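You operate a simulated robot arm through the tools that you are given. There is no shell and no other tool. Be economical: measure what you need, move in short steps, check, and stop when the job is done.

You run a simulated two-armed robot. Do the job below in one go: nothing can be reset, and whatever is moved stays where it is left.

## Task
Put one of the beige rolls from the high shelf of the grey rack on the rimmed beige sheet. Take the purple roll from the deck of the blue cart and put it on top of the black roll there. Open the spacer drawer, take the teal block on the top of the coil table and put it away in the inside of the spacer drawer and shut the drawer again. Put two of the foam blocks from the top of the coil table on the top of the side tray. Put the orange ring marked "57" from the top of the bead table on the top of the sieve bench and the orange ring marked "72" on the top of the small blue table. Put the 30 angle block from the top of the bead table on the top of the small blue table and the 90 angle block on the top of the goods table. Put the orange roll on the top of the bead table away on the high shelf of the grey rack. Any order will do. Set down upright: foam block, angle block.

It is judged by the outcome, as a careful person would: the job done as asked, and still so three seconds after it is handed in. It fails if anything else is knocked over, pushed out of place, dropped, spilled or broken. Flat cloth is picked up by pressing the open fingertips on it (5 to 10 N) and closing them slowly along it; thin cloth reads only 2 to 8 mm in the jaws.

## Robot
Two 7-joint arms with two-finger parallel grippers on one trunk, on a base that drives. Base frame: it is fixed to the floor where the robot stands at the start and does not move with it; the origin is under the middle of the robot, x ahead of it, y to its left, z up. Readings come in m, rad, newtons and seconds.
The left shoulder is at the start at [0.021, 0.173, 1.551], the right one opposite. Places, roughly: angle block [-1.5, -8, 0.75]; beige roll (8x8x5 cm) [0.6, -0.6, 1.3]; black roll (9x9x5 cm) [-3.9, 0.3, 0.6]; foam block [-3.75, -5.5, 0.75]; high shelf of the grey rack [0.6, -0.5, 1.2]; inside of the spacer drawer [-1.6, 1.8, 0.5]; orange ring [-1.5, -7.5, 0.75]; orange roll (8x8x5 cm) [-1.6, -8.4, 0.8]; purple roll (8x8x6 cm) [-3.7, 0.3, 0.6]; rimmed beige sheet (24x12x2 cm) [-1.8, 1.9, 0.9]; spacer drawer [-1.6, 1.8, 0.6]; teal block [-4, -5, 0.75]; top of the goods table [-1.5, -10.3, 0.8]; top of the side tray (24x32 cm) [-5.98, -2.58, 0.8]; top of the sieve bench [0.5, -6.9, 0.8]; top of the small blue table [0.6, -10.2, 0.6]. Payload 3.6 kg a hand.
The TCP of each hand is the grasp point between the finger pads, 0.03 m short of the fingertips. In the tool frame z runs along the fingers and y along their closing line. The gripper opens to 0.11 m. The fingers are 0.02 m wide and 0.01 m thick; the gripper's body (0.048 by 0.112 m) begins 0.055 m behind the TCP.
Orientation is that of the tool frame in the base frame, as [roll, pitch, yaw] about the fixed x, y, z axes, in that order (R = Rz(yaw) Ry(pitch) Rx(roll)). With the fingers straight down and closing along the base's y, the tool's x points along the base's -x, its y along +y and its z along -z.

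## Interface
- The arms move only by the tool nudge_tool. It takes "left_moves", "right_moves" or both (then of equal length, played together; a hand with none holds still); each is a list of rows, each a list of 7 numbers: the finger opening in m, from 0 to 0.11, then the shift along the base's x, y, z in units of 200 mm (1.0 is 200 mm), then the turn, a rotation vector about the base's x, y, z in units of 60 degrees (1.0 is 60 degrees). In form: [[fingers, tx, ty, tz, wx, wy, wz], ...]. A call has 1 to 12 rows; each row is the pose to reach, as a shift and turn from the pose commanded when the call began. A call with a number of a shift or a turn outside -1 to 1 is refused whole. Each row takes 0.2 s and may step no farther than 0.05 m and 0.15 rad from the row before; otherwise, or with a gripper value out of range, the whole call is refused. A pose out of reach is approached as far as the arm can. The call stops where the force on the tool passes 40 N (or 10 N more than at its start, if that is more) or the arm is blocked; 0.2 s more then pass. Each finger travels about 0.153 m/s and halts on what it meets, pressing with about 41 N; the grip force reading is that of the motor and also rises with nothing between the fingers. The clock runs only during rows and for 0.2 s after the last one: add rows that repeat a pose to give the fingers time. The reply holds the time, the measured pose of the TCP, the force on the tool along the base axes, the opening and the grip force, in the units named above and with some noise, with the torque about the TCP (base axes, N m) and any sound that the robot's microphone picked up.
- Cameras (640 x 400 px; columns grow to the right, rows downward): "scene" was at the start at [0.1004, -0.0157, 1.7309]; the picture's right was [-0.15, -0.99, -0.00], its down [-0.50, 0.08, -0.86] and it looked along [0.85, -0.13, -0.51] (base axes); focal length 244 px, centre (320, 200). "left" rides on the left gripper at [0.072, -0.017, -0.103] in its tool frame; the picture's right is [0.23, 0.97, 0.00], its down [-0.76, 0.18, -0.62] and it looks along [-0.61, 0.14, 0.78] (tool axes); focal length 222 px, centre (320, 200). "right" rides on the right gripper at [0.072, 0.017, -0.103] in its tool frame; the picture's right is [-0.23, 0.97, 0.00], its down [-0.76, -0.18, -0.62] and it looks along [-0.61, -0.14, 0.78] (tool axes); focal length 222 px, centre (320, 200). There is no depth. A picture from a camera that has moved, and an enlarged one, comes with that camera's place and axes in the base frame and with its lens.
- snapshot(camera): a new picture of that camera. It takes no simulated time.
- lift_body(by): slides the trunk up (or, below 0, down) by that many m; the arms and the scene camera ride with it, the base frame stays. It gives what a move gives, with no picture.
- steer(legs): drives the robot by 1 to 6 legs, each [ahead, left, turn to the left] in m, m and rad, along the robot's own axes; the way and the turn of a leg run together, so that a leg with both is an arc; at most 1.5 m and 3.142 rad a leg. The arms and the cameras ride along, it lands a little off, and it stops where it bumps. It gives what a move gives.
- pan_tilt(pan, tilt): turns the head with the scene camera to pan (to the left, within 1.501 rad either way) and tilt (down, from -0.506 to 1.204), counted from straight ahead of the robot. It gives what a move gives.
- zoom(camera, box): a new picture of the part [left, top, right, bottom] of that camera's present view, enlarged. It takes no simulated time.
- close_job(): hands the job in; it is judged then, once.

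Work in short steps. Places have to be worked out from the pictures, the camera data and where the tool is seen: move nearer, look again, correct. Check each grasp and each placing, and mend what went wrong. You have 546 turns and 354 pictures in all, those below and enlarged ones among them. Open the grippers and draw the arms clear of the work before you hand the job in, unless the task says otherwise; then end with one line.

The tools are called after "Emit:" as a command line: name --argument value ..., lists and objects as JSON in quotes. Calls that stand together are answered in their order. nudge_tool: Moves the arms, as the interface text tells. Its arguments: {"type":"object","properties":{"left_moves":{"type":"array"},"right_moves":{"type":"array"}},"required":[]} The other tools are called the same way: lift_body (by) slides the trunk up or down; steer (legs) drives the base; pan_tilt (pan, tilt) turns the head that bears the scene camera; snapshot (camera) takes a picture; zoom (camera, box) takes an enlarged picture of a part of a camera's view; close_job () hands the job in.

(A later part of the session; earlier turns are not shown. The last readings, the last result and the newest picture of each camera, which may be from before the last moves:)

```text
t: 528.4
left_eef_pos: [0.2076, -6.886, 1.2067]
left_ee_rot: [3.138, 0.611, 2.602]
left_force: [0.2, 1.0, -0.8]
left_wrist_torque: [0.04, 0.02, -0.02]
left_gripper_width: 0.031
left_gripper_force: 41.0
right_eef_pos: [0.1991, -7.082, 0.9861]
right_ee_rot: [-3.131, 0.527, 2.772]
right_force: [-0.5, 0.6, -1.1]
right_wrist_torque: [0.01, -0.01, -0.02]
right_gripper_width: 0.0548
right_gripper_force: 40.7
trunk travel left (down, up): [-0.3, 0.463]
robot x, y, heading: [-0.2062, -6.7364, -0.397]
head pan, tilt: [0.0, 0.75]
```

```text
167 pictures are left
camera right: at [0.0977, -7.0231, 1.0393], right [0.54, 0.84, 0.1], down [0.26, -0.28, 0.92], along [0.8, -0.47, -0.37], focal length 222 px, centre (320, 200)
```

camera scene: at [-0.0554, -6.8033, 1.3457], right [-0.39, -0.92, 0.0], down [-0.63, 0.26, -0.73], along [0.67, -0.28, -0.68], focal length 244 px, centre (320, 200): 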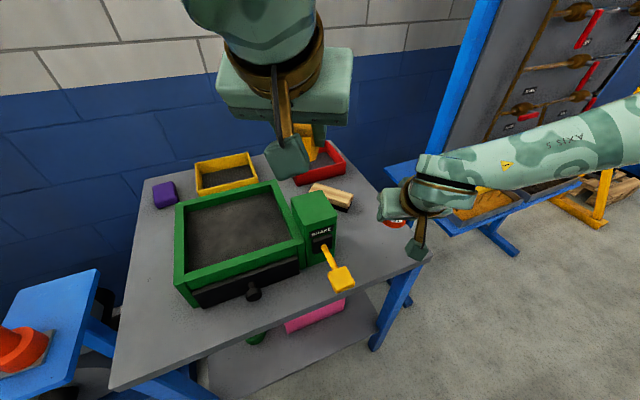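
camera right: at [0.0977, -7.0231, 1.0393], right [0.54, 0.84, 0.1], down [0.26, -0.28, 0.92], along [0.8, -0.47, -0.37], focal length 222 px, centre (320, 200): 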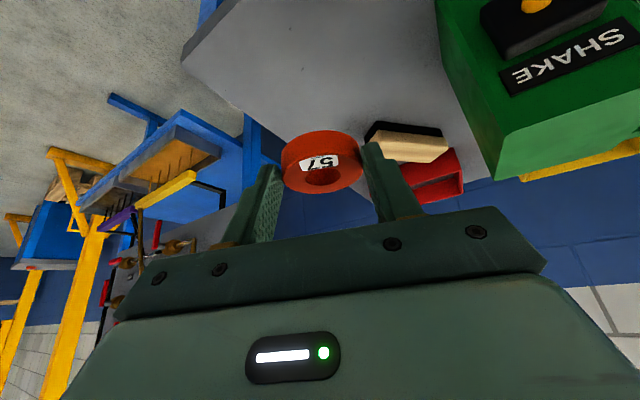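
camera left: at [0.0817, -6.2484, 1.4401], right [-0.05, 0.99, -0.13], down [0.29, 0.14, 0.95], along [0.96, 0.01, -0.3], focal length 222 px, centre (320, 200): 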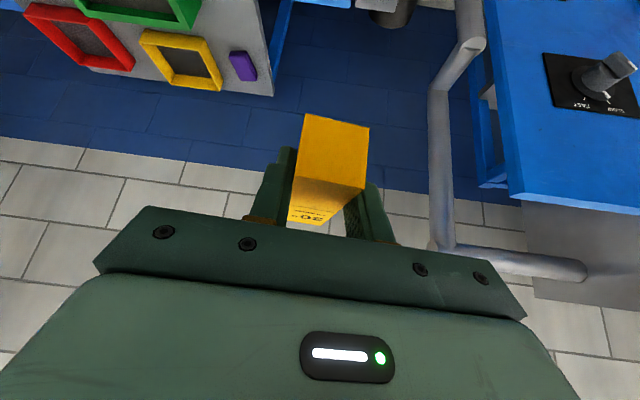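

I'll move the ring a bit inward ([0.26, -7.09]) and lower it.

Emit:
nudge_tool --right_moves '[[0.03, 0.12, -0.02, -0.1, 0, 0, 0], [0.03, 0.24, -0.05, -0.25, 0, 0, 0], [0.03, 0.25, -0.05, -0.42, 0, 0, 0], [0.03, 0.25, -0.05, -0.58, 0, 0, 0]]'

Emit:
snapshot --camera "right"

Emit:
snapshot --camera "scene"

```text
t: 529.4
left_eef_pos: [0.2074, -6.8866, 1.2054]
left_ee_rot: [3.137, 0.61, 2.604]
left_force: [-0.2, -0.1, -1.0]
left_wrist_torque: [0.01, -0.01, -0.02]
left_gripper_width: 0.0315
left_gripper_force: 41.3
right_eef_pos: [0.2237, -7.1131, 0.9031]
right_ee_rot: [-3.134, 0.527, 2.774]
right_force: [-0.8, 0.5, -0.3]
right_wrist_torque: [0.04, -0.01, -0.01]
right_gripper_width: 0.0548
right_gripper_force: 40.8
right hand out of reach, approached as far as the arm can: row 2, 3, 4
trunk travel left (down, up): [-0.3, 0.463]
robot x, y, heading: [-0.2073, -6.7391, -0.391]
head pan, tilt: [0.0, 0.75]
```

```text
166 pictures are left
camera right: at [0.1217, -7.0559, 0.956], right [0.54, 0.84, 0.11], down [0.26, -0.28, 0.92], along [0.8, -0.47, -0.37], focal length 222 px, centre (320, 200)
```

right: 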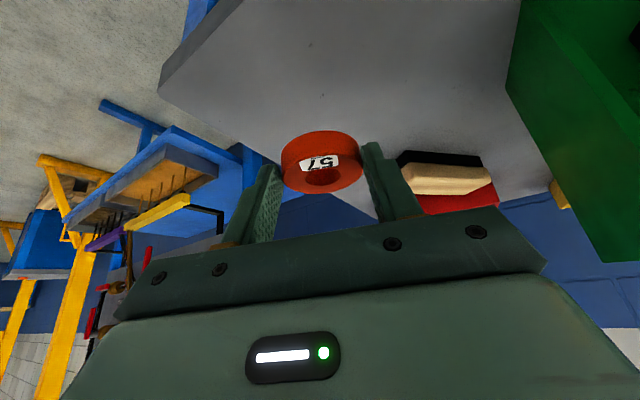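

```text
165 pictures are left
camera scene: at [-0.0548, -6.8036, 1.3455], right [-0.39, -0.92, 0.0], down [-0.63, 0.26, -0.73], along [0.67, -0.28, -0.68], focal length 244 px, centre (320, 200)
```

scene: 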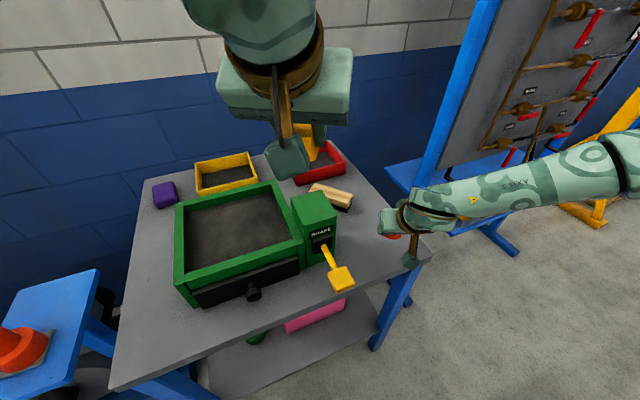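

I nudge the base 2–3 cm to centre the ring in the free area, then go down by the trunk.

Emit:
steer --legs '[[0.015, 0.03, 0]]'

Emit:
lift_body --by -0.05

Emit:
snapshot --camera "right"

Emit:
snapshot --camera "scene"

```text
t: 530.2
left_eef_pos: [0.2347, -6.8637, 1.2053]
left_ee_rot: [3.139, 0.608, 2.603]
left_force: [-0.6, 0.8, -1.7]
left_wrist_torque: [0.0, 0.06, 0.01]
left_gripper_width: 0.0314
left_gripper_force: 40.9
right_eef_pos: [0.2498, -7.0891, 0.9042]
right_ee_rot: [-3.133, 0.526, 2.775]
right_force: [0.4, 0.4, -0.2]
right_wrist_torque: [-0.05, 0.05, -0.04]
right_gripper_width: 0.0546
right_gripper_force: 41.1
trunk travel left (down, up): [-0.3, 0.463]
robot x, y, heading: [-0.175, -6.7186, -0.394]
head pan, tilt: [0.0, 0.75]
```

```text
t: 531.1
left_eef_pos: [0.2333, -6.8633, 1.1567]
left_ee_rot: [3.138, 0.61, 2.603]
left_force: [-0.2, 0.4, -0.2]
left_wrist_torque: [0.01, 0.02, 0.0]
left_gripper_width: 0.0313
left_gripper_force: 40.7
right_eef_pos: [0.2486, -7.0919, 0.8534]
right_ee_rot: [-3.13, 0.528, 2.773]
right_force: [-0.1, 0.1, 0.3]
right_wrist_torque: [0.03, -0.01, 0.02]
right_gripper_width: 0.0548
right_gripper_force: 41.4
trunk travel left (down, up): [-0.25, 0.513]
robot x, y, heading: [-0.1805, -6.7174, -0.399]
head pan, tilt: [0.0, 0.75]
```

```text
164 pictures are left
camera right: at [0.1466, -7.033, 0.9069], right [0.54, 0.84, 0.11], down [0.26, -0.28, 0.92], along [0.8, -0.47, -0.37], focal length 222 px, centre (320, 200)
```

right: 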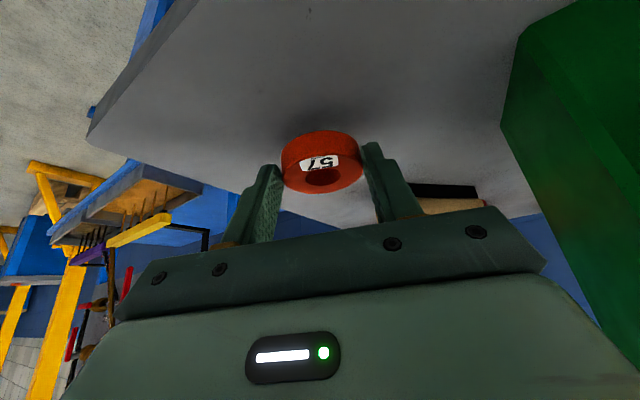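

```text
163 pictures are left
camera scene: at [-0.0091, -6.7893, 1.2944], right [-0.39, -0.92, 0.0], down [-0.63, 0.26, -0.73], along [0.67, -0.28, -0.68], focal length 244 px, centre (320, 200)
```

scene: 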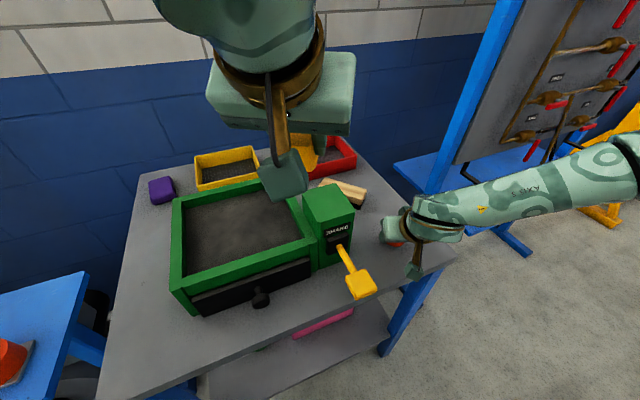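

Emit:
lift_body --by -0.012

Emit:
lift_body --by -0.006

Emit:
lift_body --by -0.005

```text
t: 531.7
left_eef_pos: [0.2332, -6.8644, 1.1441]
left_ee_rot: [3.139, 0.608, 2.603]
left_force: [-0.7, 1.2, -0.8]
left_wrist_torque: [-0.01, 0.03, 0.02]
left_gripper_width: 0.0313
left_gripper_force: 40.9
right_eef_pos: [0.2486, -7.0913, 0.842]
right_ee_rot: [-3.132, 0.528, 2.774]
right_force: [0.4, 0.1, -0.7]
right_wrist_torque: [0.03, -0.04, 0.0]
right_gripper_width: 0.0544
right_gripper_force: 41.1
trunk travel left (down, up): [-0.238, 0.525]
robot x, y, heading: [-0.1794, -6.7179, -0.397]
head pan, tilt: [0.0, 0.75]
```

```text
t: 532.3
left_eef_pos: [0.2347, -6.8637, 1.1385]
left_ee_rot: [3.139, 0.608, 2.604]
left_force: [0.6, -0.4, -1.5]
left_wrist_torque: [0.04, 0.03, 0.0]
left_gripper_width: 0.0314
left_gripper_force: 40.7
right_eef_pos: [0.2481, -7.0909, 0.8342]
right_ee_rot: [-3.131, 0.527, 2.773]
right_force: [0.2, 0.1, 2.6]
right_wrist_torque: [0.1, -0.03, -0.01]
right_gripper_width: 0.0546
right_gripper_force: 41.0
trunk travel left (down, up): [-0.232, 0.531]
robot x, y, heading: [-0.177, -6.7169, -0.396]
head pan, tilt: [0.0, 0.75]
```

```text
t: 532.8
left_eef_pos: [0.232, -6.8638, 1.1338]
left_ee_rot: [3.138, 0.611, 2.604]
left_force: [0.8, -0.2, -1.1]
left_wrist_torque: [0.0, 0.01, 0.01]
left_gripper_width: 0.0315
left_gripper_force: 41.3
right_eef_pos: [0.2484, -7.091, 0.8339]
right_ee_rot: [-3.132, 0.535, 2.775]
right_force: [-0.9, -3.8, 29.0]
right_wrist_torque: [-0.39, -0.65, 0.0]
right_gripper_width: 0.0546
right_gripper_force: 40.9
trunk travel left (down, up): [-0.227, 0.536]
robot x, y, heading: [-0.1823, -6.7161, -0.398]
head pan, tilt: [0.0, 0.75]
```

Contact. Ease up, open, and withdraw along the tool axis.

Emit:
lift_body --by 0.004

Emit:
nudge_tool --right_moves '[[0.065, 0, 0, 0, 0, 0, 0], [0.08, 0, 0, 0, 0, 0, 0], [0.08, 0, 0, 0, 0, 0, 0], [0.08, -0.09, 0.04, 0.17, 0, 0, 0], [0.08, -0.18, 0.08, 0.34, 0, 0, 0], [0.08, -0.27, 0.1, 0.54, 0, 0, 0], [0.08, -0.3, 0.1, 0.75, 0, 0, 0]]'

Emit:
snapshot --camera "right"

Emit:
snapshot --camera "scene"

```text
t: 533.4
left_eef_pos: [0.2324, -6.8636, 1.1376]
left_ee_rot: [3.137, 0.609, 2.603]
left_force: [0.4, 0.3, -0.7]
left_wrist_torque: [-0.01, 0.02, 0.0]
left_gripper_width: 0.0314
left_gripper_force: 41.5
right_eef_pos: [0.2476, -7.0904, 0.835]
right_ee_rot: [-3.131, 0.526, 2.775]
right_force: [1.7, -1.9, 14.3]
right_wrist_torque: [-0.27, -0.71, -0.1]
right_gripper_width: 0.0546
right_gripper_force: 40.5
trunk travel left (down, up): [-0.231, 0.532]
robot x, y, heading: [-0.1796, -6.7181, -0.393]
head pan, tilt: [0.0, 0.75]
```

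```text
t: 535.0
left_eef_pos: [0.2333, -6.8638, 1.1369]
left_ee_rot: [3.138, 0.609, 2.604]
left_force: [0.8, 0.3, -0.7]
left_wrist_torque: [0.0, 0.02, 0.0]
left_gripper_width: 0.0314
left_gripper_force: 41.1
right_eef_pos: [0.1844, -7.0732, 0.9829]
right_ee_rot: [-3.133, 0.527, 2.776]
right_force: [-0.1, 0.2, 0.1]
right_wrist_torque: [-0.04, 0.03, -0.01]
right_gripper_width: 0.0799
right_gripper_force: 0.0
trunk travel left (down, up): [-0.231, 0.532]
robot x, y, heading: [-0.1759, -6.7173, -0.399]
head pan, tilt: [0.0, 0.75]
```

```text
162 pictures are left
camera right: at [0.0835, -7.0152, 1.0367], right [0.54, 0.84, 0.11], down [0.26, -0.28, 0.92], along [0.8, -0.47, -0.37], focal length 222 px, centre (320, 200)
```

right: 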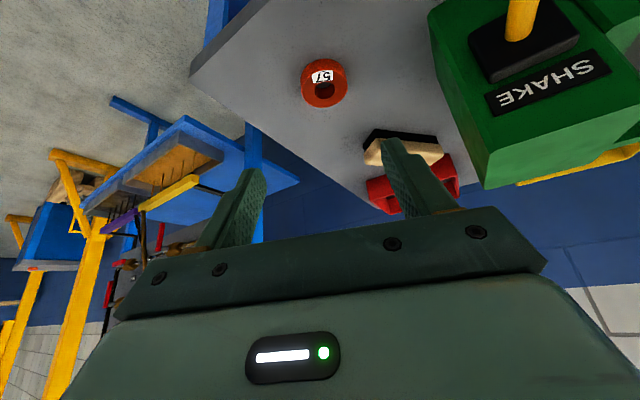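

```text
161 pictures are left
camera scene: at [-0.0007, -6.7929, 1.2748], right [-0.39, -0.92, 0.0], down [-0.63, 0.26, -0.73], along [0.67, -0.28, -0.68], focal length 244 px, centre (320, 200)
```

scene: 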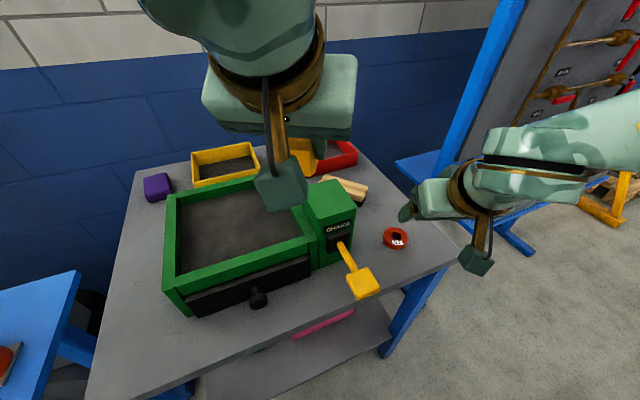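

Ring 57 lies on the sieve bench. Now the 30° block to the small blue table: raise, back off, turn south and drive down the corridor.

Emit:
lift_body --by 0.3

Emit:
steer --legs '[[-0.42, 0, 0], [0, 0, -1.171], [1.4, 0, 0], [1.4, 0, 0]]'

Emit:
pan_tilt --pan 0 --tilt 0.5

Emit:
snapshot --camera "scene"

```text
t: 538.0
left_eef_pos: [0.2338, -6.8637, 1.4368]
left_ee_rot: [3.139, 0.608, 2.603]
left_force: [0.3, 0.5, -1.2]
left_wrist_torque: [-0.01, 0.0, 0.02]
left_gripper_width: 0.0315
left_gripper_force: 40.5
right_eef_pos: [0.1879, -7.0711, 1.2849]
right_ee_rot: [-3.134, 0.527, 2.773]
right_force: [-0.3, -0.1, 0.7]
right_wrist_torque: [0.02, -0.01, 0.05]
right_gripper_width: 0.08
right_gripper_force: 0.1
trunk travel left (down, up): [-0.531, 0.232]
robot x, y, heading: [-0.1773, -6.7166, -0.396]
head pan, tilt: [0.0, 0.75]
```

```text
t: 556.7
left_eef_pos: [-0.48, -9.8223, 1.437]
left_ee_rot: [3.137, 0.608, 1.452]
left_force: [0.1, 0.7, -0.9]
left_wrist_torque: [0.0, 0.0, 0.0]
left_gripper_width: 0.0318
left_gripper_force: 41.1
right_eef_pos: [-0.6867, -9.8656, 1.2846]
right_ee_rot: [-3.133, 0.528, 1.623]
right_force: [-0.5, 1.0, 0.4]
right_wrist_torque: [0.0, -0.04, 0.03]
right_gripper_width: 0.0799
right_gripper_force: 0.1
trunk travel left (down, up): [-0.531, 0.232]
robot x, y, heading: [-0.5119, -9.385, -1.55]
head pan, tilt: [0.0, 0.75]
```

```text
t: 557.5
left_eef_pos: [-0.4794, -9.8221, 1.4372]
left_ee_rot: [3.139, 0.608, 1.454]
left_force: [0.2, -0.3, -1.1]
left_wrist_torque: [0.02, 0.03, -0.01]
left_gripper_width: 0.0313
left_gripper_force: 41.2
right_eef_pos: [-0.6867, -9.8658, 1.2841]
right_ee_rot: [-3.131, 0.527, 1.623]
right_force: [0.6, 1.1, -0.7]
right_wrist_torque: [-0.01, -0.02, -0.01]
right_gripper_width: 0.0798
right_gripper_force: 0.1
trunk travel left (down, up): [-0.531, 0.232]
robot x, y, heading: [-0.5114, -9.3887, -1.546]
head pan, tilt: [0.0, 0.499]
```

```text
160 pictures are left
camera scene: at [-0.51, -9.4982, 1.6008], right [-1.0, -0.02, 0.0], down [-0.01, 0.48, -0.88], along [0.02, -0.88, -0.48], focal length 244 px, centre (320, 200)
```

scene: 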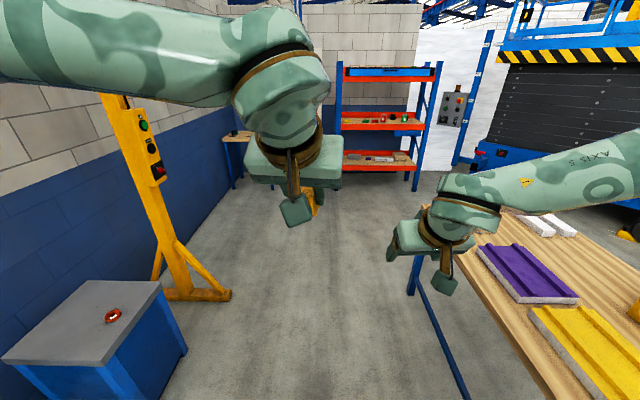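

The goods-table items look undisturbed. I turn to heading -45° and advance to the stance used before, then lower.

Emit:
steer --legs '[[0, 0, 0.761], [0.69, -0.03, 0]]'

Emit:
lift_body --by -0.4

Emit:
pan_tilt --pan 0 --tilt 0.75

Emit:
snapshot --camera "scene"

Emit:
snapshot --camera "left"

```text
t: 563.4
left_eef_pos: [0.2959, -10.1876, 1.4367]
left_ee_rot: [3.138, 0.609, 2.225]
left_force: [0.2, 0.4, -0.2]
left_wrist_torque: [-0.01, 0.0, 0.01]
left_gripper_width: 0.0315
left_gripper_force: 41.5
right_eef_pos: [0.1794, -10.3641, 1.2841]
right_ee_rot: [-3.134, 0.527, 2.395]
right_force: [-0.1, -0.7, -0.2]
right_wrist_torque: [0.01, 0.0, -0.04]
right_gripper_width: 0.08
right_gripper_force: 0.1
trunk travel left (down, up): [-0.531, 0.232]
robot x, y, heading: [-0.0313, -9.9017, -0.776]
head pan, tilt: [0.0, 0.499]
```

```text
t: 567.2
left_eef_pos: [0.2966, -10.1874, 1.0373]
left_ee_rot: [3.139, 0.608, 2.226]
left_force: [-0.9, -0.3, -1.0]
left_wrist_torque: [0.02, 0.04, 0.0]
left_gripper_width: 0.0315
left_gripper_force: 41.0
right_eef_pos: [0.1783, -10.3629, 0.8857]
right_ee_rot: [-3.133, 0.528, 2.394]
right_force: [-0.7, -0.2, -0.1]
right_wrist_torque: [-0.04, -0.01, -0.04]
right_gripper_width: 0.0802
right_gripper_force: 0.1
trunk travel left (down, up): [-0.131, 0.632]
robot x, y, heading: [-0.0293, -9.8974, -0.78]
head pan, tilt: [0.0, 0.499]
```

```text
t: 568.0
left_eef_pos: [0.2971, -10.1886, 1.0381]
left_ee_rot: [3.138, 0.609, 2.225]
left_force: [0.6, 0.7, -1.1]
left_wrist_torque: [0.06, 0.04, -0.03]
left_gripper_width: 0.0316
left_gripper_force: 40.9
right_eef_pos: [0.1782, -10.3626, 0.8852]
right_ee_rot: [-3.133, 0.525, 2.394]
right_force: [0.6, 0.2, -0.5]
right_wrist_torque: [-0.01, 0.01, 0.02]
right_gripper_width: 0.0803
right_gripper_force: 0.0
trunk travel left (down, up): [-0.131, 0.632]
robot x, y, heading: [-0.0312, -9.8996, -0.774]
head pan, tilt: [0.0, 0.75]
```

```text
159 pictures are left
camera scene: at [0.1466, -10.075, 1.1695], right [-0.7, -0.71, 0.0], down [-0.49, 0.48, -0.73], along [0.52, -0.51, -0.68], focal length 244 px, centre (320, 200)
```

scene: 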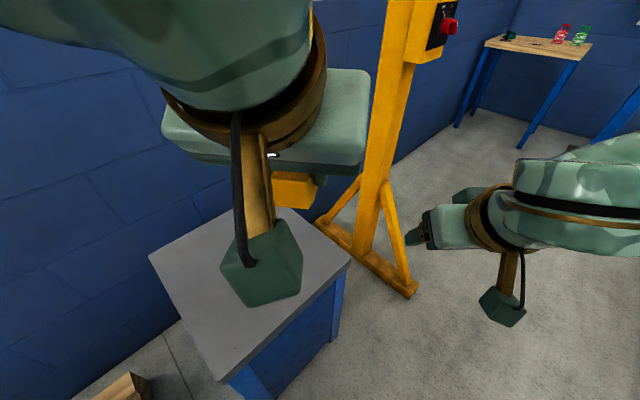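

```text
158 pictures are left
camera left: at [0.2107, -10.1055, 1.0804], right [0.66, 0.74, -0.13], down [0.3, -0.11, 0.95], along [0.69, -0.66, -0.3], focal length 222 px, centre (320, 200)
```

left: 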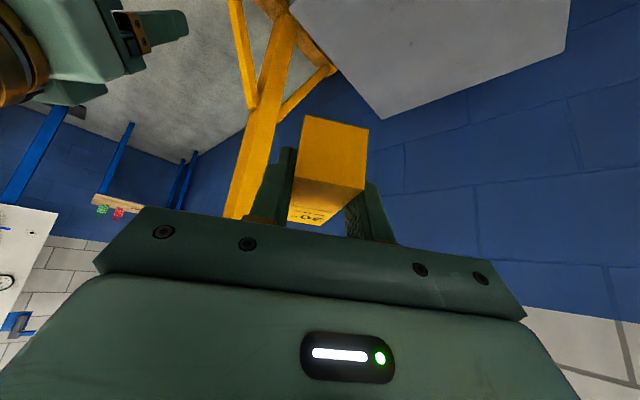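

I'll place it at TCP [0.56, -10.15], about 11 cm beside the ring. Moving there at height first.

Emit:
nudge_tool --left_moves '[[0.02, 0.2, 0.03, 0, 0, 0, 0], [0.02, 0.4, 0.06, -0.05, 0, 0, 0], [0.02, 0.6, 0.1, -0.15, 0, 0, 0], [0.02, 0.8, 0.14, -0.25, 0, 0, 0], [0.02, 1.0, 0.18, -0.35, 0, 0, 0]]'

Emit:
nudge_tool --left_moves '[[0.02, 0.16, 0, -0.15, 0, 0, 0], [0.02, 0.31, 0.01, -0.3, 0, 0, 0], [0.02, 0.31, 0.01, -0.5, 0, 0, 0], [0.02, 0.31, 0.01, -0.7, 0, 0, 0]]'

Emit:
snapshot --camera "left"

Emit:
snapshot --camera "scene"

```text
t: 569.2
left_eef_pos: [0.4997, -10.1498, 0.966]
left_ee_rot: [3.138, 0.608, 2.226]
left_force: [-0.2, 0.3, -1.2]
left_wrist_torque: [0.02, 0.01, -0.02]
left_gripper_width: 0.0313
left_gripper_force: 40.7
right_eef_pos: [0.1787, -10.3627, 0.8847]
right_ee_rot: [-3.131, 0.524, 2.395]
right_force: [0.2, -0.3, 0.0]
right_wrist_torque: [-0.02, 0.0, 0.0]
right_gripper_width: 0.0799
right_gripper_force: 0.0
trunk travel left (down, up): [-0.131, 0.632]
robot x, y, heading: [-0.0311, -9.8992, -0.776]
head pan, tilt: [0.0, 0.75]
```

```text
t: 570.2
left_eef_pos: [0.5571, -10.1525, 0.8278]
left_ee_rot: [3.139, 0.608, 2.225]
left_force: [0.1, 0.5, -1.2]
left_wrist_torque: [-0.01, 0.02, -0.01]
left_gripper_width: 0.0317
left_gripper_force: 41.2
right_eef_pos: [0.1779, -10.3635, 0.884]
right_ee_rot: [-3.132, 0.524, 2.395]
right_force: [-0.3, -0.8, -0.2]
right_wrist_torque: [0.0, -0.02, -0.01]
right_gripper_width: 0.0797
right_gripper_force: 0.1
trunk travel left (down, up): [-0.131, 0.632]
robot x, y, heading: [-0.0301, -9.9, -0.778]
head pan, tilt: [0.0, 0.75]
```

```text
157 pictures are left
camera left: at [0.4709, -10.0693, 0.8718], right [0.66, 0.74, -0.13], down [0.3, -0.11, 0.95], along [0.69, -0.66, -0.29], focal length 222 px, centre (320, 200)
```

left: 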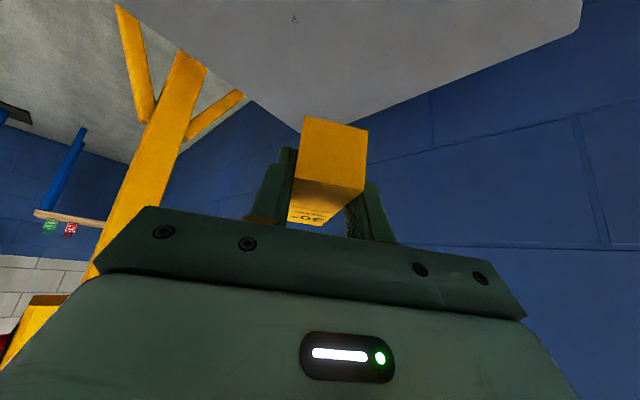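

```text
156 pictures are left
camera scene: at [0.1471, -10.075, 1.1693], right [-0.7, -0.71, 0.0], down [-0.49, 0.48, -0.73], along [0.52, -0.51, -0.68], focal length 244 px, centre (320, 200)
```

scene: 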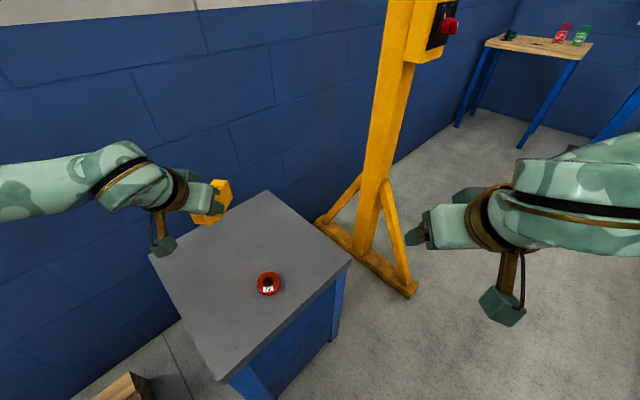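

Path is clear with the ring off to the side. I lower the block.

Emit:
nudge_tool --left_moves '[[0.02, 0, 0, -0.2, 0, 0, 0], [0.02, 0, 0, -0.42, 0, 0, 0], [0.02, 0, 0, -0.62, 0, 0, 0], [0.02, 0, 0, -0.78, 0, 0, 0]]'

Emit:
snapshot --camera "left"

Emit:
snapshot --camera "scene"

```text
t: 571.2
left_eef_pos: [0.5598, -10.1476, 0.6708]
left_ee_rot: [3.137, 0.608, 2.223]
left_force: [-0.5, -0.2, -1.1]
left_wrist_torque: [0.01, 0.01, 0.0]
left_gripper_width: 0.0313
left_gripper_force: 40.6
right_eef_pos: [0.1791, -10.3643, 0.8842]
right_ee_rot: [-3.13, 0.528, 2.393]
right_force: [0.6, -0.5, 0.3]
right_wrist_torque: [-0.01, 0.02, 0.0]
right_gripper_width: 0.0802
right_gripper_force: 0.0
trunk travel left (down, up): [-0.131, 0.632]
robot x, y, heading: [-0.0326, -9.9, -0.775]
head pan, tilt: [0.0, 0.75]
```

```text
155 pictures are left
camera left: at [0.4736, -10.0659, 0.7135], right [0.66, 0.74, -0.13], down [0.3, -0.11, 0.95], along [0.69, -0.66, -0.29], focal length 222 px, centre (320, 200)
```

left: 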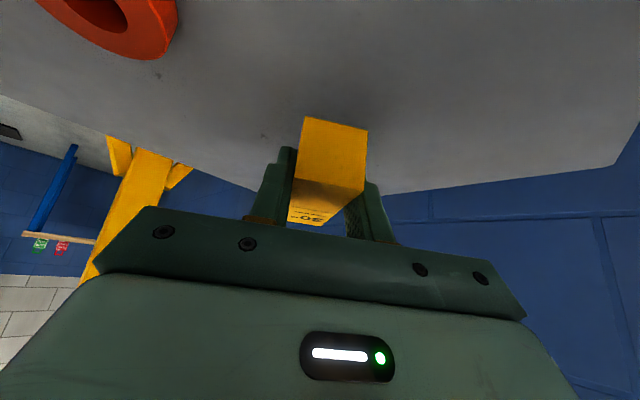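

```text
154 pictures are left
camera scene: at [0.147, -10.075, 1.1693], right [-0.7, -0.71, 0.0], down [-0.49, 0.48, -0.73], along [0.52, -0.51, -0.68], focal length 244 px, centre (320, 200)
```

scene: 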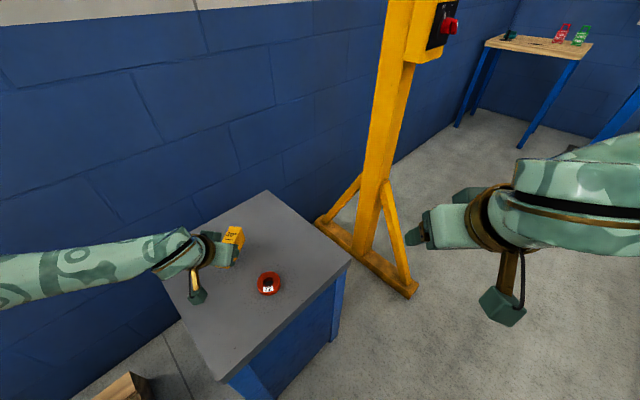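

Emit:
nudge_tool --left_moves '[[0.02, 0, 0, -0.05, 0, 0, 0], [0.02, 0, 0, -0.09, 0, 0, 0], [0.02, 0, 0, -0.115, 0, 0, 0], [0.02, 0, 0, -0.135, 0, 0, 0]]'

```text
t: 572.2
left_eef_pos: [0.5615, -10.1475, 0.6452]
left_ee_rot: [3.142, 0.609, 2.225]
left_force: [-0.7, -0.2, 1.2]
left_wrist_torque: [-0.13, -0.06, 0.0]
left_gripper_width: 0.0315
left_gripper_force: 41.0
left hand out of reach, approached as far as the arm can: row 4
right_eef_pos: [0.1792, -10.3636, 0.8836]
right_ee_rot: [-3.134, 0.527, 2.394]
right_force: [0.1, -0.1, -0.8]
right_wrist_torque: [0.01, 0.01, -0.02]
right_gripper_width: 0.0801
right_gripper_force: 0.1
trunk travel left (down, up): [-0.131, 0.632]
robot x, y, heading: [-0.0283, -9.8965, -0.776]
head pan, tilt: [0.0, 0.75]
```

Near contact. I'll use two small trunk steps to seat it.

Emit:
lift_body --by -0.004

```text
t: 572.7
left_eef_pos: [0.5612, -10.1487, 0.6443]
left_ee_rot: [3.139, 0.612, 2.225]
left_force: [-2.2, 4.5, 24.7]
left_wrist_torque: [0.05, 0.06, 0.0]
left_gripper_width: 0.0314
left_gripper_force: 41.5
right_eef_pos: [0.177, -10.3624, 0.8813]
right_ee_rot: [-3.134, 0.53, 2.395]
right_force: [-0.1, 0.1, -0.2]
right_wrist_torque: [0.0, 0.0, -0.01]
right_gripper_width: 0.0801
right_gripper_force: 0.1
trunk travel left (down, up): [-0.127, 0.636]
robot x, y, heading: [-0.0291, -9.8934, -0.779]
head pan, tilt: [0.0, 0.75]
```

Contact. Ease, open, withdraw along the tool axis.

Emit:
lift_body --by 0.003

Emit:
nudge_tool --left_moves '[[0.045, 0, 0, 0, 0, 0, 0], [0.06, 0, 0, 0, 0, 0, 0], [0.06, 0, 0, 0, 0, 0, 0], [0.06, -0.07, 0.09, 0.164, 0, 0, 0], [0.06, -0.14, 0.18, 0.33, 0, 0, 0], [0.06, -0.2, 0.25, 0.52, 0, 0, 0], [0.06, -0.25, 0.25, 0.72, 0, 0, 0], [0.06, -0.3, 0.25, 0.92, 0, 0, 0]]'

Emit:
snapshot --camera "left"

Emit:
zoom --camera "scene" --box '[140, 180, 360, 320]'

```text
t: 573.2
left_eef_pos: [0.5607, -10.1487, 0.6449]
left_ee_rot: [3.137, 0.609, 2.224]
left_force: [3.0, -0.9, 13.6]
left_wrist_torque: [-0.91, -0.7, 0.15]
left_gripper_width: 0.0311
left_gripper_force: 40.9
right_eef_pos: [0.1786, -10.3644, 0.8843]
right_ee_rot: [-3.132, 0.529, 2.395]
right_force: [-0.7, 0.4, 0.1]
right_wrist_torque: [0.05, 0.01, 0.01]
right_gripper_width: 0.0799
right_gripper_force: 0.1
trunk travel left (down, up): [-0.13, 0.633]
robot x, y, heading: [-0.0313, -9.8995, -0.773]
head pan, tilt: [0.0, 0.75]
```

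```text
t: 575.0
left_eef_pos: [0.5029, -10.0967, 0.8292]
left_ee_rot: [3.139, 0.605, 2.225]
left_force: [0.5, 0.7, -0.2]
left_wrist_torque: [0.0, 0.0, 0.01]
left_gripper_width: 0.0601
left_gripper_force: 0.0
right_eef_pos: [0.178, -10.3636, 0.8834]
right_ee_rot: [-3.132, 0.527, 2.395]
right_force: [-0.1, 0.6, 0.5]
right_wrist_torque: [-0.02, 0.02, 0.01]
right_gripper_width: 0.08
right_gripper_force: 0.1
trunk travel left (down, up): [-0.13, 0.633]
robot x, y, heading: [-0.0327, -9.8961, -0.777]
head pan, tilt: [0.0, 0.75]
```

```text
153 pictures are left
camera left: at [0.4167, -10.0142, 0.8722], right [0.66, 0.74, -0.13], down [0.3, -0.11, 0.95], along [0.69, -0.66, -0.3], focal length 222 px, centre (320, 200)
```

left: 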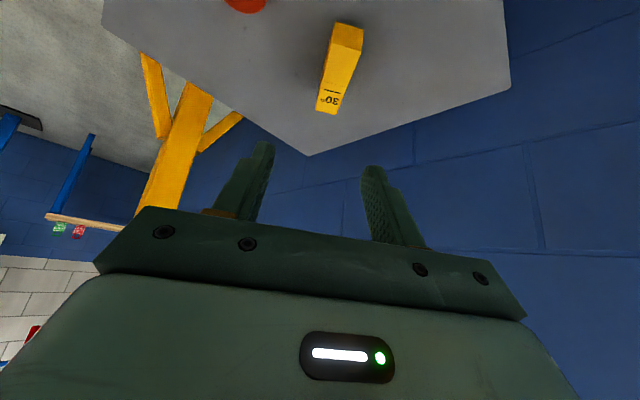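

```text
2.86 times, centred on (250, 250) of scene
camera zoom: at [0.1467, -10.0752, 1.1685], right [-0.7, -0.71, 0.0], down [-0.49, 0.48, -0.73], along [0.52, -0.51, -0.68], focal length 696 px, centre (520, 57)
```

zoom: 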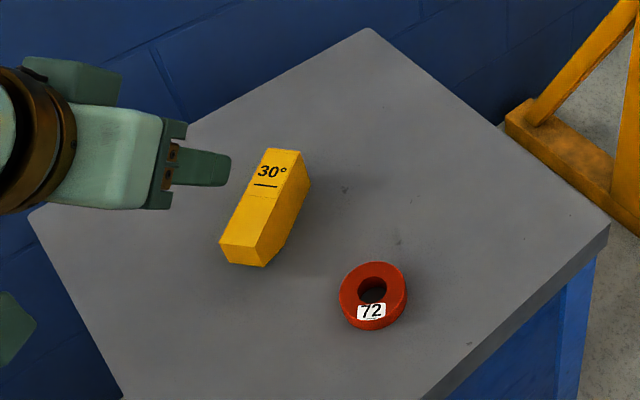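

Both items stand on the small blue table. Next the orange roll at about [-1.652, -8.42] on the bead table, from the west side with the right hand. Raise the trunk first, then drive.

Emit:
lift_body --by 0.4

Emit:
steer --legs '[[-0.283, -0.283, 0], [0, 0, 0.78], [0, 0.7, 0], [-1.1, 0, 0], [-1.1, 0, 0], [0, 0.93, 0]]'

Emit:
snapshot --camera "scene"

```text
t: 578.9
left_eef_pos: [0.5019, -10.0983, 1.2265]
left_ee_rot: [3.14, 0.605, 2.226]
left_force: [0.4, -1.1, -0.4]
left_wrist_torque: [-0.01, 0.0, 0.02]
left_gripper_width: 0.0599
left_gripper_force: 0.1
right_eef_pos: [0.1787, -10.364, 1.2823]
right_ee_rot: [-3.133, 0.526, 2.395]
right_force: [0.0, -0.4, 1.5]
right_wrist_torque: [-0.02, 0.0, 0.02]
right_gripper_width: 0.08
right_gripper_force: 0.0
trunk travel left (down, up): [-0.53, 0.233]
robot x, y, heading: [-0.0331, -9.8995, -0.776]
head pan, tilt: [0.0, 0.75]
```

```text
t: 601.8
left_eef_pos: [-2.0414, -8.0183, 1.2274]
left_ee_rot: [3.14, 0.606, 2.947]
left_force: [-0.4, -0.6, 0.1]
left_wrist_torque: [0.0, -0.02, 0.02]
left_gripper_width: 0.0599
left_gripper_force: 0.2
right_eef_pos: [-2.1081, -8.4305, 1.2838]
right_ee_rot: [-3.131, 0.528, 3.117]
right_force: [0.5, -0.2, -0.3]
right_wrist_torque: [0.0, 0.0, -0.03]
right_gripper_width: 0.0802
right_gripper_force: 0.0
trunk travel left (down, up): [-0.53, 0.233]
robot x, y, heading: [-2.5735, -8.2201, -0.051]
head pan, tilt: [0.0, 0.75]
```

```text
151 pictures are left
camera scene: at [-2.4722, -8.2288, 1.5779], right [-0.05, -1.0, 0.0], down [-0.68, 0.03, -0.73], along [0.73, -0.04, -0.68], focal length 244 px, centre (320, 200)
```

scene: 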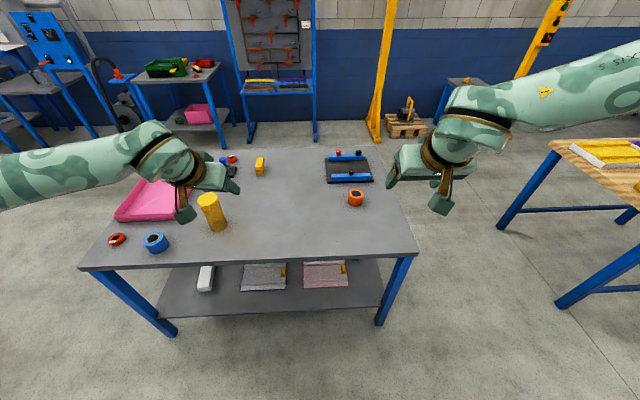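

The roll is at about [-1.65, -8.43]. I'll square up, step in and lower the trunk.

Emit:
steer --legs '[[0, -0.055, 0.051], [0.31, 0, 0]]'

Emit:
lift_body --by -0.3

Emit:
snapshot --camera "right"

Emit:
snapshot --camera "scene"

```text
t: 604.4
left_eef_pos: [-1.7498, -8.0472, 1.2291]
left_ee_rot: [3.14, 0.605, 2.996]
left_force: [0.1, -0.2, 0.6]
left_wrist_torque: [-0.01, 0.02, -0.01]
left_gripper_width: 0.0601
left_gripper_force: 0.0
right_eef_pos: [-1.7959, -8.4618, 1.2844]
right_ee_rot: [-3.133, 0.526, -3.117]
right_force: [0.7, 0.1, -0.3]
right_wrist_torque: [-0.01, 0.0, 0.01]
right_gripper_width: 0.08
right_gripper_force: 0.0
trunk travel left (down, up): [-0.53, 0.233]
robot x, y, heading: [-2.2711, -8.2754, -0.004]
head pan, tilt: [0.0, 0.75]
```

```text
t: 607.4
left_eef_pos: [-1.7498, -8.0465, 0.9281]
left_ee_rot: [3.137, 0.608, 2.996]
left_force: [-0.2, 0.3, -0.2]
left_wrist_torque: [0.05, -0.03, 0.0]
left_gripper_width: 0.0601
left_gripper_force: 0.1
right_eef_pos: [-1.7965, -8.4617, 0.9841]
right_ee_rot: [-3.13, 0.527, -3.116]
right_force: [0.7, 0.9, -0.7]
right_wrist_torque: [-0.01, -0.01, -0.02]
right_gripper_width: 0.0802
right_gripper_force: 0.0
trunk travel left (down, up): [-0.23, 0.533]
robot x, y, heading: [-2.2686, -8.2789, -0.002]
head pan, tilt: [0.0, 0.75]
```

```text
150 pictures are left
camera right: at [-1.9127, -8.4471, 1.0368], right [0.18, 0.98, 0.11], down [0.35, -0.16, 0.92], along [0.92, -0.13, -0.37], focal length 222 px, centre (320, 200)
```

right: 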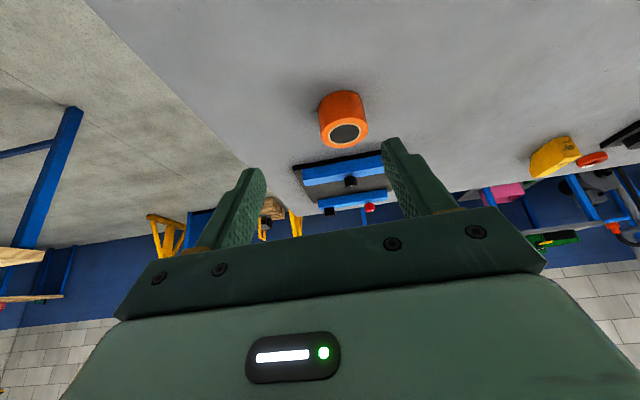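

```text
149 pictures are left
camera scene: at [-2.0778, -8.2777, 1.2737], right [0.0, -1.0, 0.0], down [-0.68, 0.0, -0.73], along [0.73, 0.0, -0.68], focal length 244 px, centre (320, 200)
```

scene: 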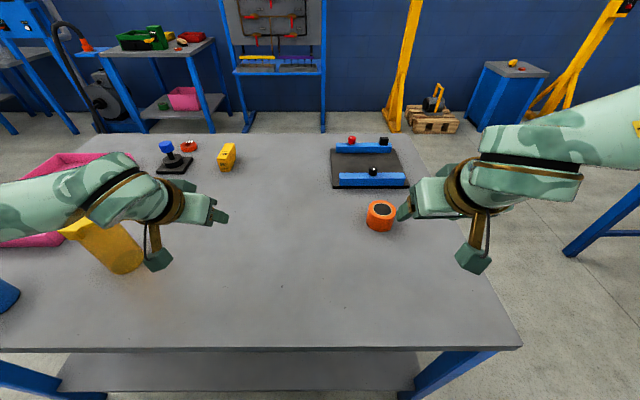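

Roll at [-1.643, -8.437]. I move the right hand forward above it.

Emit:
nudge_tool --right_moves '[[0.11, 0.2, 0.03, 0, 0, 0, 0], [0.11, 0.4, 0.08, 0, 0, 0, 0], [0.11, 0.58, 0.12, -0.1, 0, 0, 0], [0.11, 0.68, 0.12, -0.25, 0, 0, 0], [0.11, 0.7, 0.12, -0.42, 0, 0, 0]]'

Emit:
snapshot --camera "right"

```text
t: 608.5
left_eef_pos: [-1.7494, -8.0459, 0.9268]
left_ee_rot: [3.14, 0.603, 2.995]
left_force: [-0.4, -0.7, -1.1]
left_wrist_torque: [0.01, -0.02, -0.01]
left_gripper_width: 0.06
left_gripper_force: 0.0
right_eef_pos: [-1.6564, -8.4388, 0.8995]
right_ee_rot: [-3.131, 0.53, -3.114]
right_force: [-0.3, 0.5, -0.1]
right_wrist_torque: [-0.01, -0.01, 0.03]
right_gripper_width: 0.1099
right_gripper_force: 0.0
trunk travel left (down, up): [-0.23, 0.533]
robot x, y, heading: [-2.27, -8.276, -0.003]
head pan, tilt: [0.0, 0.75]
```

```text
148 pictures are left
camera right: at [-1.7729, -8.4238, 0.9528], right [0.18, 0.98, 0.11], down [0.35, -0.16, 0.92], along [0.92, -0.13, -0.37], focal length 222 px, centre (320, 200)
```

right: 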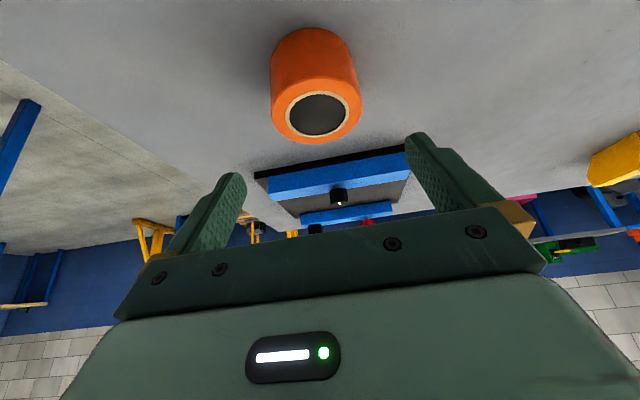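

Emit:
nudge_tool --right_moves '[[0.11, 0.03, 0, -0.15, 0, 0, 0], [0.11, 0.04, 0, -0.3, 0, 0, 0], [0.11, 0.04, 0, -0.4, 0, 0, 0]]'

Emit:
snapshot --camera "right"

```text
t: 609.4
left_eef_pos: [-1.7495, -8.0473, 0.9278]
left_ee_rot: [3.139, 0.606, 2.999]
left_force: [0.2, -0.1, -0.4]
left_wrist_torque: [-0.03, -0.01, 0.01]
left_gripper_width: 0.06
left_gripper_force: 0.0
right_eef_pos: [-1.6628, -8.46, 0.84]
right_ee_rot: [-3.133, 0.527, -3.115]
right_force: [0.3, -0.2, 1.2]
right_wrist_torque: [0.0, -0.02, 0.01]
right_gripper_width: 0.11
right_gripper_force: 0.2
right hand out of reach, approached as far as the arm can: row 1, 2, 3
trunk travel left (down, up): [-0.23, 0.533]
robot x, y, heading: [-2.2738, -8.2768, -0.004]
head pan, tilt: [0.0, 0.75]
```

```text
147 pictures are left
camera right: at [-1.7793, -8.4459, 0.894], right [0.17, 0.98, 0.11], down [0.35, -0.16, 0.92], along [0.92, -0.12, -0.37], focal length 222 px, centre (320, 200)
```

right: 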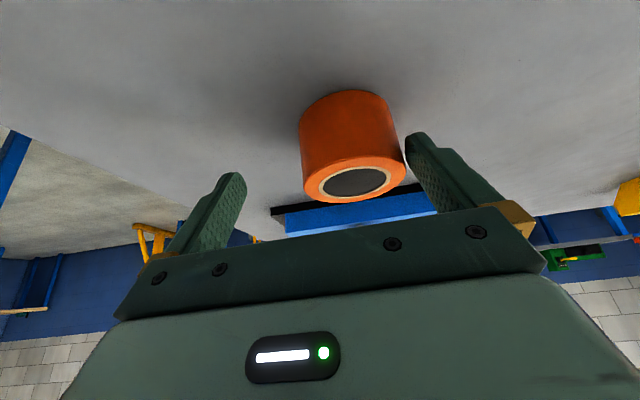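

Corrections by the base: 2.1 cm left, 1.5 cm ahead, 2.2 cm down.

Emit:
steer --legs '[[0, 0.021, 0], [0.015, 0, 0]]'

Emit:
lift_body --by -0.02

Emit:
snapshot --camera "right"

```text
t: 610.5
left_eef_pos: [-1.7342, -8.0243, 0.9274]
left_ee_rot: [3.138, 0.604, 2.998]
left_force: [-0.8, -0.4, -0.5]
left_wrist_torque: [0.0, 0.0, -0.01]
left_gripper_width: 0.06
left_gripper_force: 0.1
right_eef_pos: [-1.6468, -8.4392, 0.8414]
right_ee_rot: [-3.132, 0.525, -3.114]
right_force: [0.0, -0.8, -0.5]
right_wrist_torque: [-0.01, -0.04, -0.01]
right_gripper_width: 0.11
right_gripper_force: 0.0
trunk travel left (down, up): [-0.23, 0.533]
robot x, y, heading: [-2.2601, -8.2549, -0.002]
head pan, tilt: [0.0, 0.75]
```

```text
t: 611.2
left_eef_pos: [-1.7358, -8.0249, 0.9094]
left_ee_rot: [3.139, 0.606, 2.999]
left_force: [-0.7, -0.1, -0.3]
left_wrist_torque: [0.03, 0.02, -0.01]
left_gripper_width: 0.0599
left_gripper_force: 0.1
right_eef_pos: [-1.6479, -8.4385, 0.8221]
right_ee_rot: [-3.133, 0.529, -3.115]
right_force: [-0.3, 0.5, 0.1]
right_wrist_torque: [-0.01, -0.01, -0.03]
right_gripper_width: 0.1098
right_gripper_force: 0.2
trunk travel left (down, up): [-0.21, 0.553]
robot x, y, heading: [-2.2591, -8.251, 0.0]
head pan, tilt: [0.0, 0.75]
```

```text
146 pictures are left
camera right: at [-1.7649, -8.4245, 0.875], right [0.17, 0.98, 0.11], down [0.35, -0.16, 0.92], along [0.92, -0.12, -0.37], focal length 222 px, centre (320, 200)
```

right: 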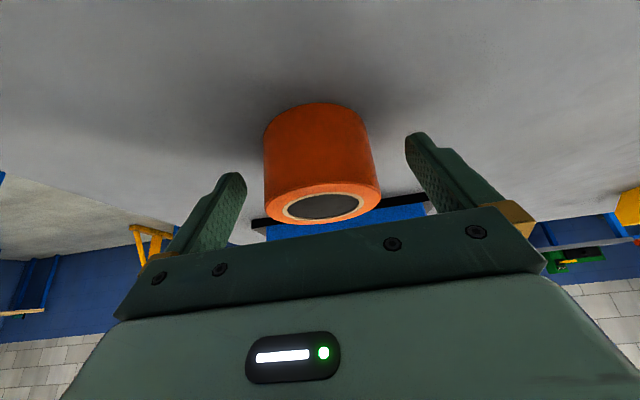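

Centred. Close and lift.

Emit:
nudge_tool --right_moves '[[0.08, 0, 0, 0, 0, 0, 0], [0.05, 0, 0, 0, 0, 0, 0], [0.04, 0, 0, 0, 0, 0, 0], [0.04, 0, 0, 0, 0, 0, 0]]'

Emit:
lift_body --by 0.35

Emit:
snapshot --camera "right"

```text
t: 612.2
left_eef_pos: [-1.7342, -8.0252, 0.9075]
left_ee_rot: [3.14, 0.605, 2.999]
left_force: [-0.4, 0.3, 0.4]
left_wrist_torque: [0.0, -0.01, -0.04]
left_gripper_width: 0.0598
left_gripper_force: 0.0
right_eef_pos: [-1.6475, -8.4395, 0.8206]
right_ee_rot: [-3.133, 0.527, -3.116]
right_force: [-0.6, 0.1, 0.4]
right_wrist_torque: [0.0, -0.01, 0.01]
right_gripper_width: 0.069
right_gripper_force: 41.5
trunk travel left (down, up): [-0.21, 0.553]
robot x, y, heading: [-2.2561, -8.2529, -0.004]
head pan, tilt: [0.0, 0.75]
```

```text
t: 615.6
left_eef_pos: [-1.7338, -8.0252, 1.2576]
left_ee_rot: [3.141, 0.605, 2.998]
left_force: [-0.5, 0.0, 0.2]
left_wrist_torque: [-0.01, 0.01, -0.01]
left_gripper_width: 0.0599
left_gripper_force: 0.0
right_eef_pos: [-1.6765, -8.4389, 1.286]
right_ee_rot: [-3.126, 0.734, -3.11]
right_force: [-0.2, 0.3, -1.1]
right_wrist_torque: [0.01, 0.02, 0.02]
right_gripper_width: 0.069
right_gripper_force: 40.7
trunk travel left (down, up): [-0.56, 0.203]
robot x, y, heading: [-2.2541, -8.2507, -0.001]
head pan, tilt: [0.0, 0.75]
```

```text
145 pictures are left
camera right: at [-1.801, -8.4244, 1.3142], right [0.15, 0.98, 0.14], down [0.15, -0.16, 0.97], along [0.98, -0.12, -0.17], focal length 222 px, centre (320, 200)
```

right: 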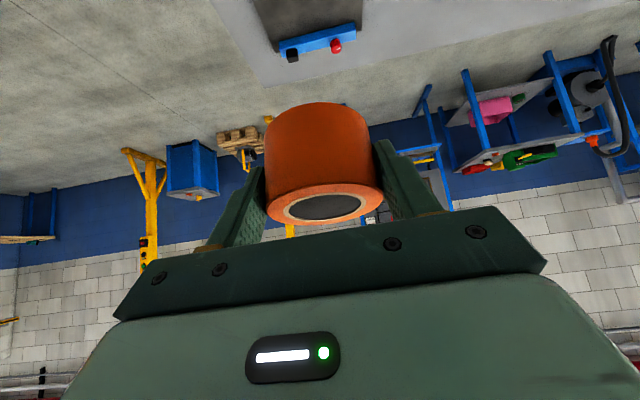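

The orange roll is held. Now the teal block: I'll drive back west along the corridor, then north up the main aisle, facing south.

Emit:
steer --legs '[[0, 0.65, 0], [-1.4, 0, 0], [-1.45, 0, 0], [0, 0, -1.57], [-1.2, 0, 0], [-1.2, 0, 0]]'

Emit:
pan_tilt --pan 0 --tilt 0.6

Emit:
snapshot --camera "scene"

```text
t: 647.9
left_eef_pos: [-4.7658, -5.722, 1.2587]
left_ee_rot: [3.14, 0.604, 1.344]
left_force: [-0.1, 0.8, 0.1]
left_wrist_torque: [0.02, 0.0, 0.02]
left_gripper_width: 0.0597
left_gripper_force: 0.0
right_eef_pos: [-5.1841, -5.7458, 1.2864]
right_ee_rot: [-3.126, 0.734, 1.519]
right_force: [-0.7, -1.5, -0.8]
right_wrist_torque: [0.01, -0.03, 0.0]
right_gripper_width: 0.0685
right_gripper_force: 41.0
trunk travel left (down, up): [-0.56, 0.203]
robot x, y, heading: [-4.9513, -5.1861, -1.656]
head pan, tilt: [0.0, 0.75]
```

```text
t: 648.6
left_eef_pos: [-4.7648, -5.7221, 1.2581]
left_ee_rot: [3.14, 0.607, 1.345]
left_force: [-0.2, 0.6, 0.1]
left_wrist_torque: [-0.02, -0.01, -0.02]
left_gripper_width: 0.0602
left_gripper_force: 0.1
right_eef_pos: [-5.1843, -5.7465, 1.2874]
right_ee_rot: [-3.127, 0.735, 1.52]
right_force: [-0.5, -0.8, -1.0]
right_wrist_torque: [0.0, -0.01, -0.03]
right_gripper_width: 0.0686
right_gripper_force: 40.9
trunk travel left (down, up): [-0.56, 0.203]
robot x, y, heading: [-4.9516, -5.182, -1.655]
head pan, tilt: [0.0, 0.6]
```

```text
144 pictures are left
camera scene: at [-4.9602, -5.2904, 1.6208], right [-1.0, 0.09, 0.0], down [0.05, 0.56, -0.82], along [-0.07, -0.82, -0.57], focal length 244 px, centre (320, 200)
```

scene: 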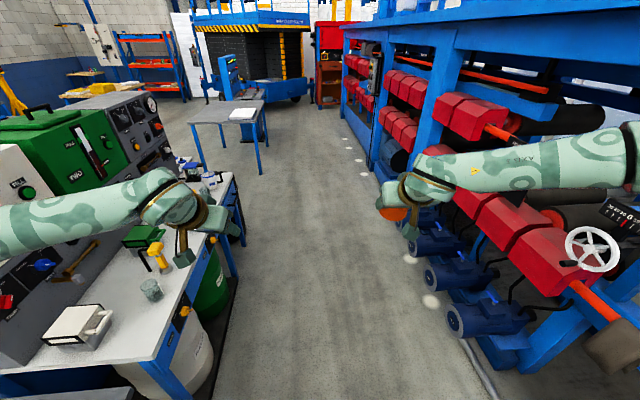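

I'm in the aisle beside the coil table. Straighten, back up to y≈-4.0, then strafe left to x≈-4.0.

Emit:
steer --legs '[[0, -0.1, 0.085], [-1.13, 0, 0], [0, 1.0, 0]]'

Emit:
pan_tilt --pan 0 --tilt 0.8

Emit:
snapshot --camera "scene"

```text
t: 660.0
left_eef_pos: [-3.8259, -4.578, 1.2582]
left_ee_rot: [3.14, 0.606, 1.404]
left_force: [-0.3, 0.4, 0.5]
left_wrist_torque: [0.04, 0.0, 0.01]
left_gripper_width: 0.0598
left_gripper_force: 0.0
right_eef_pos: [-4.2407, -4.6257, 1.285]
right_ee_rot: [-3.125, 0.734, 1.578]
right_force: [0.5, -0.1, -0.5]
right_wrist_torque: [0.03, 0.03, -0.02]
right_gripper_width: 0.0686
right_gripper_force: 40.0
trunk travel left (down, up): [-0.56, 0.203]
robot x, y, heading: [-4.0449, -4.0505, -1.601]
head pan, tilt: [0.0, 0.6]
```

```text
t: 660.7
left_eef_pos: [-3.8255, -4.5776, 1.2576]
left_ee_rot: [3.14, 0.606, 1.405]
left_force: [0.3, 1.0, 1.4]
left_wrist_torque: [0.01, -0.01, 0.01]
left_gripper_width: 0.0603
left_gripper_force: 0.2
right_eef_pos: [-4.24, -4.6246, 1.2855]
right_ee_rot: [-3.126, 0.733, 1.578]
right_force: [0.1, 0.4, -1.1]
right_wrist_torque: [-0.03, 0.02, 0.03]
right_gripper_width: 0.0683
right_gripper_force: 40.9
trunk travel left (down, up): [-0.56, 0.203]
robot x, y, heading: [-4.0409, -4.0455, -1.594]
head pan, tilt: [0.0, 0.799]
```

```text
143 pictures are left
camera scene: at [-4.0448, -4.1498, 1.604], right [-1.0, 0.02, 0.0], down [0.02, 0.72, -0.7], along [-0.02, -0.7, -0.72], focal length 244 px, centre (320, 200)
```

scene: 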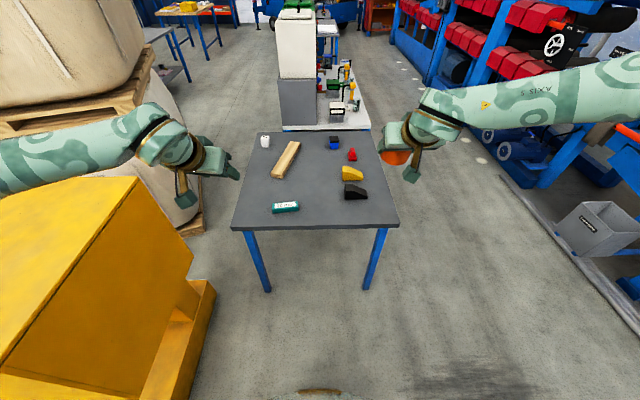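

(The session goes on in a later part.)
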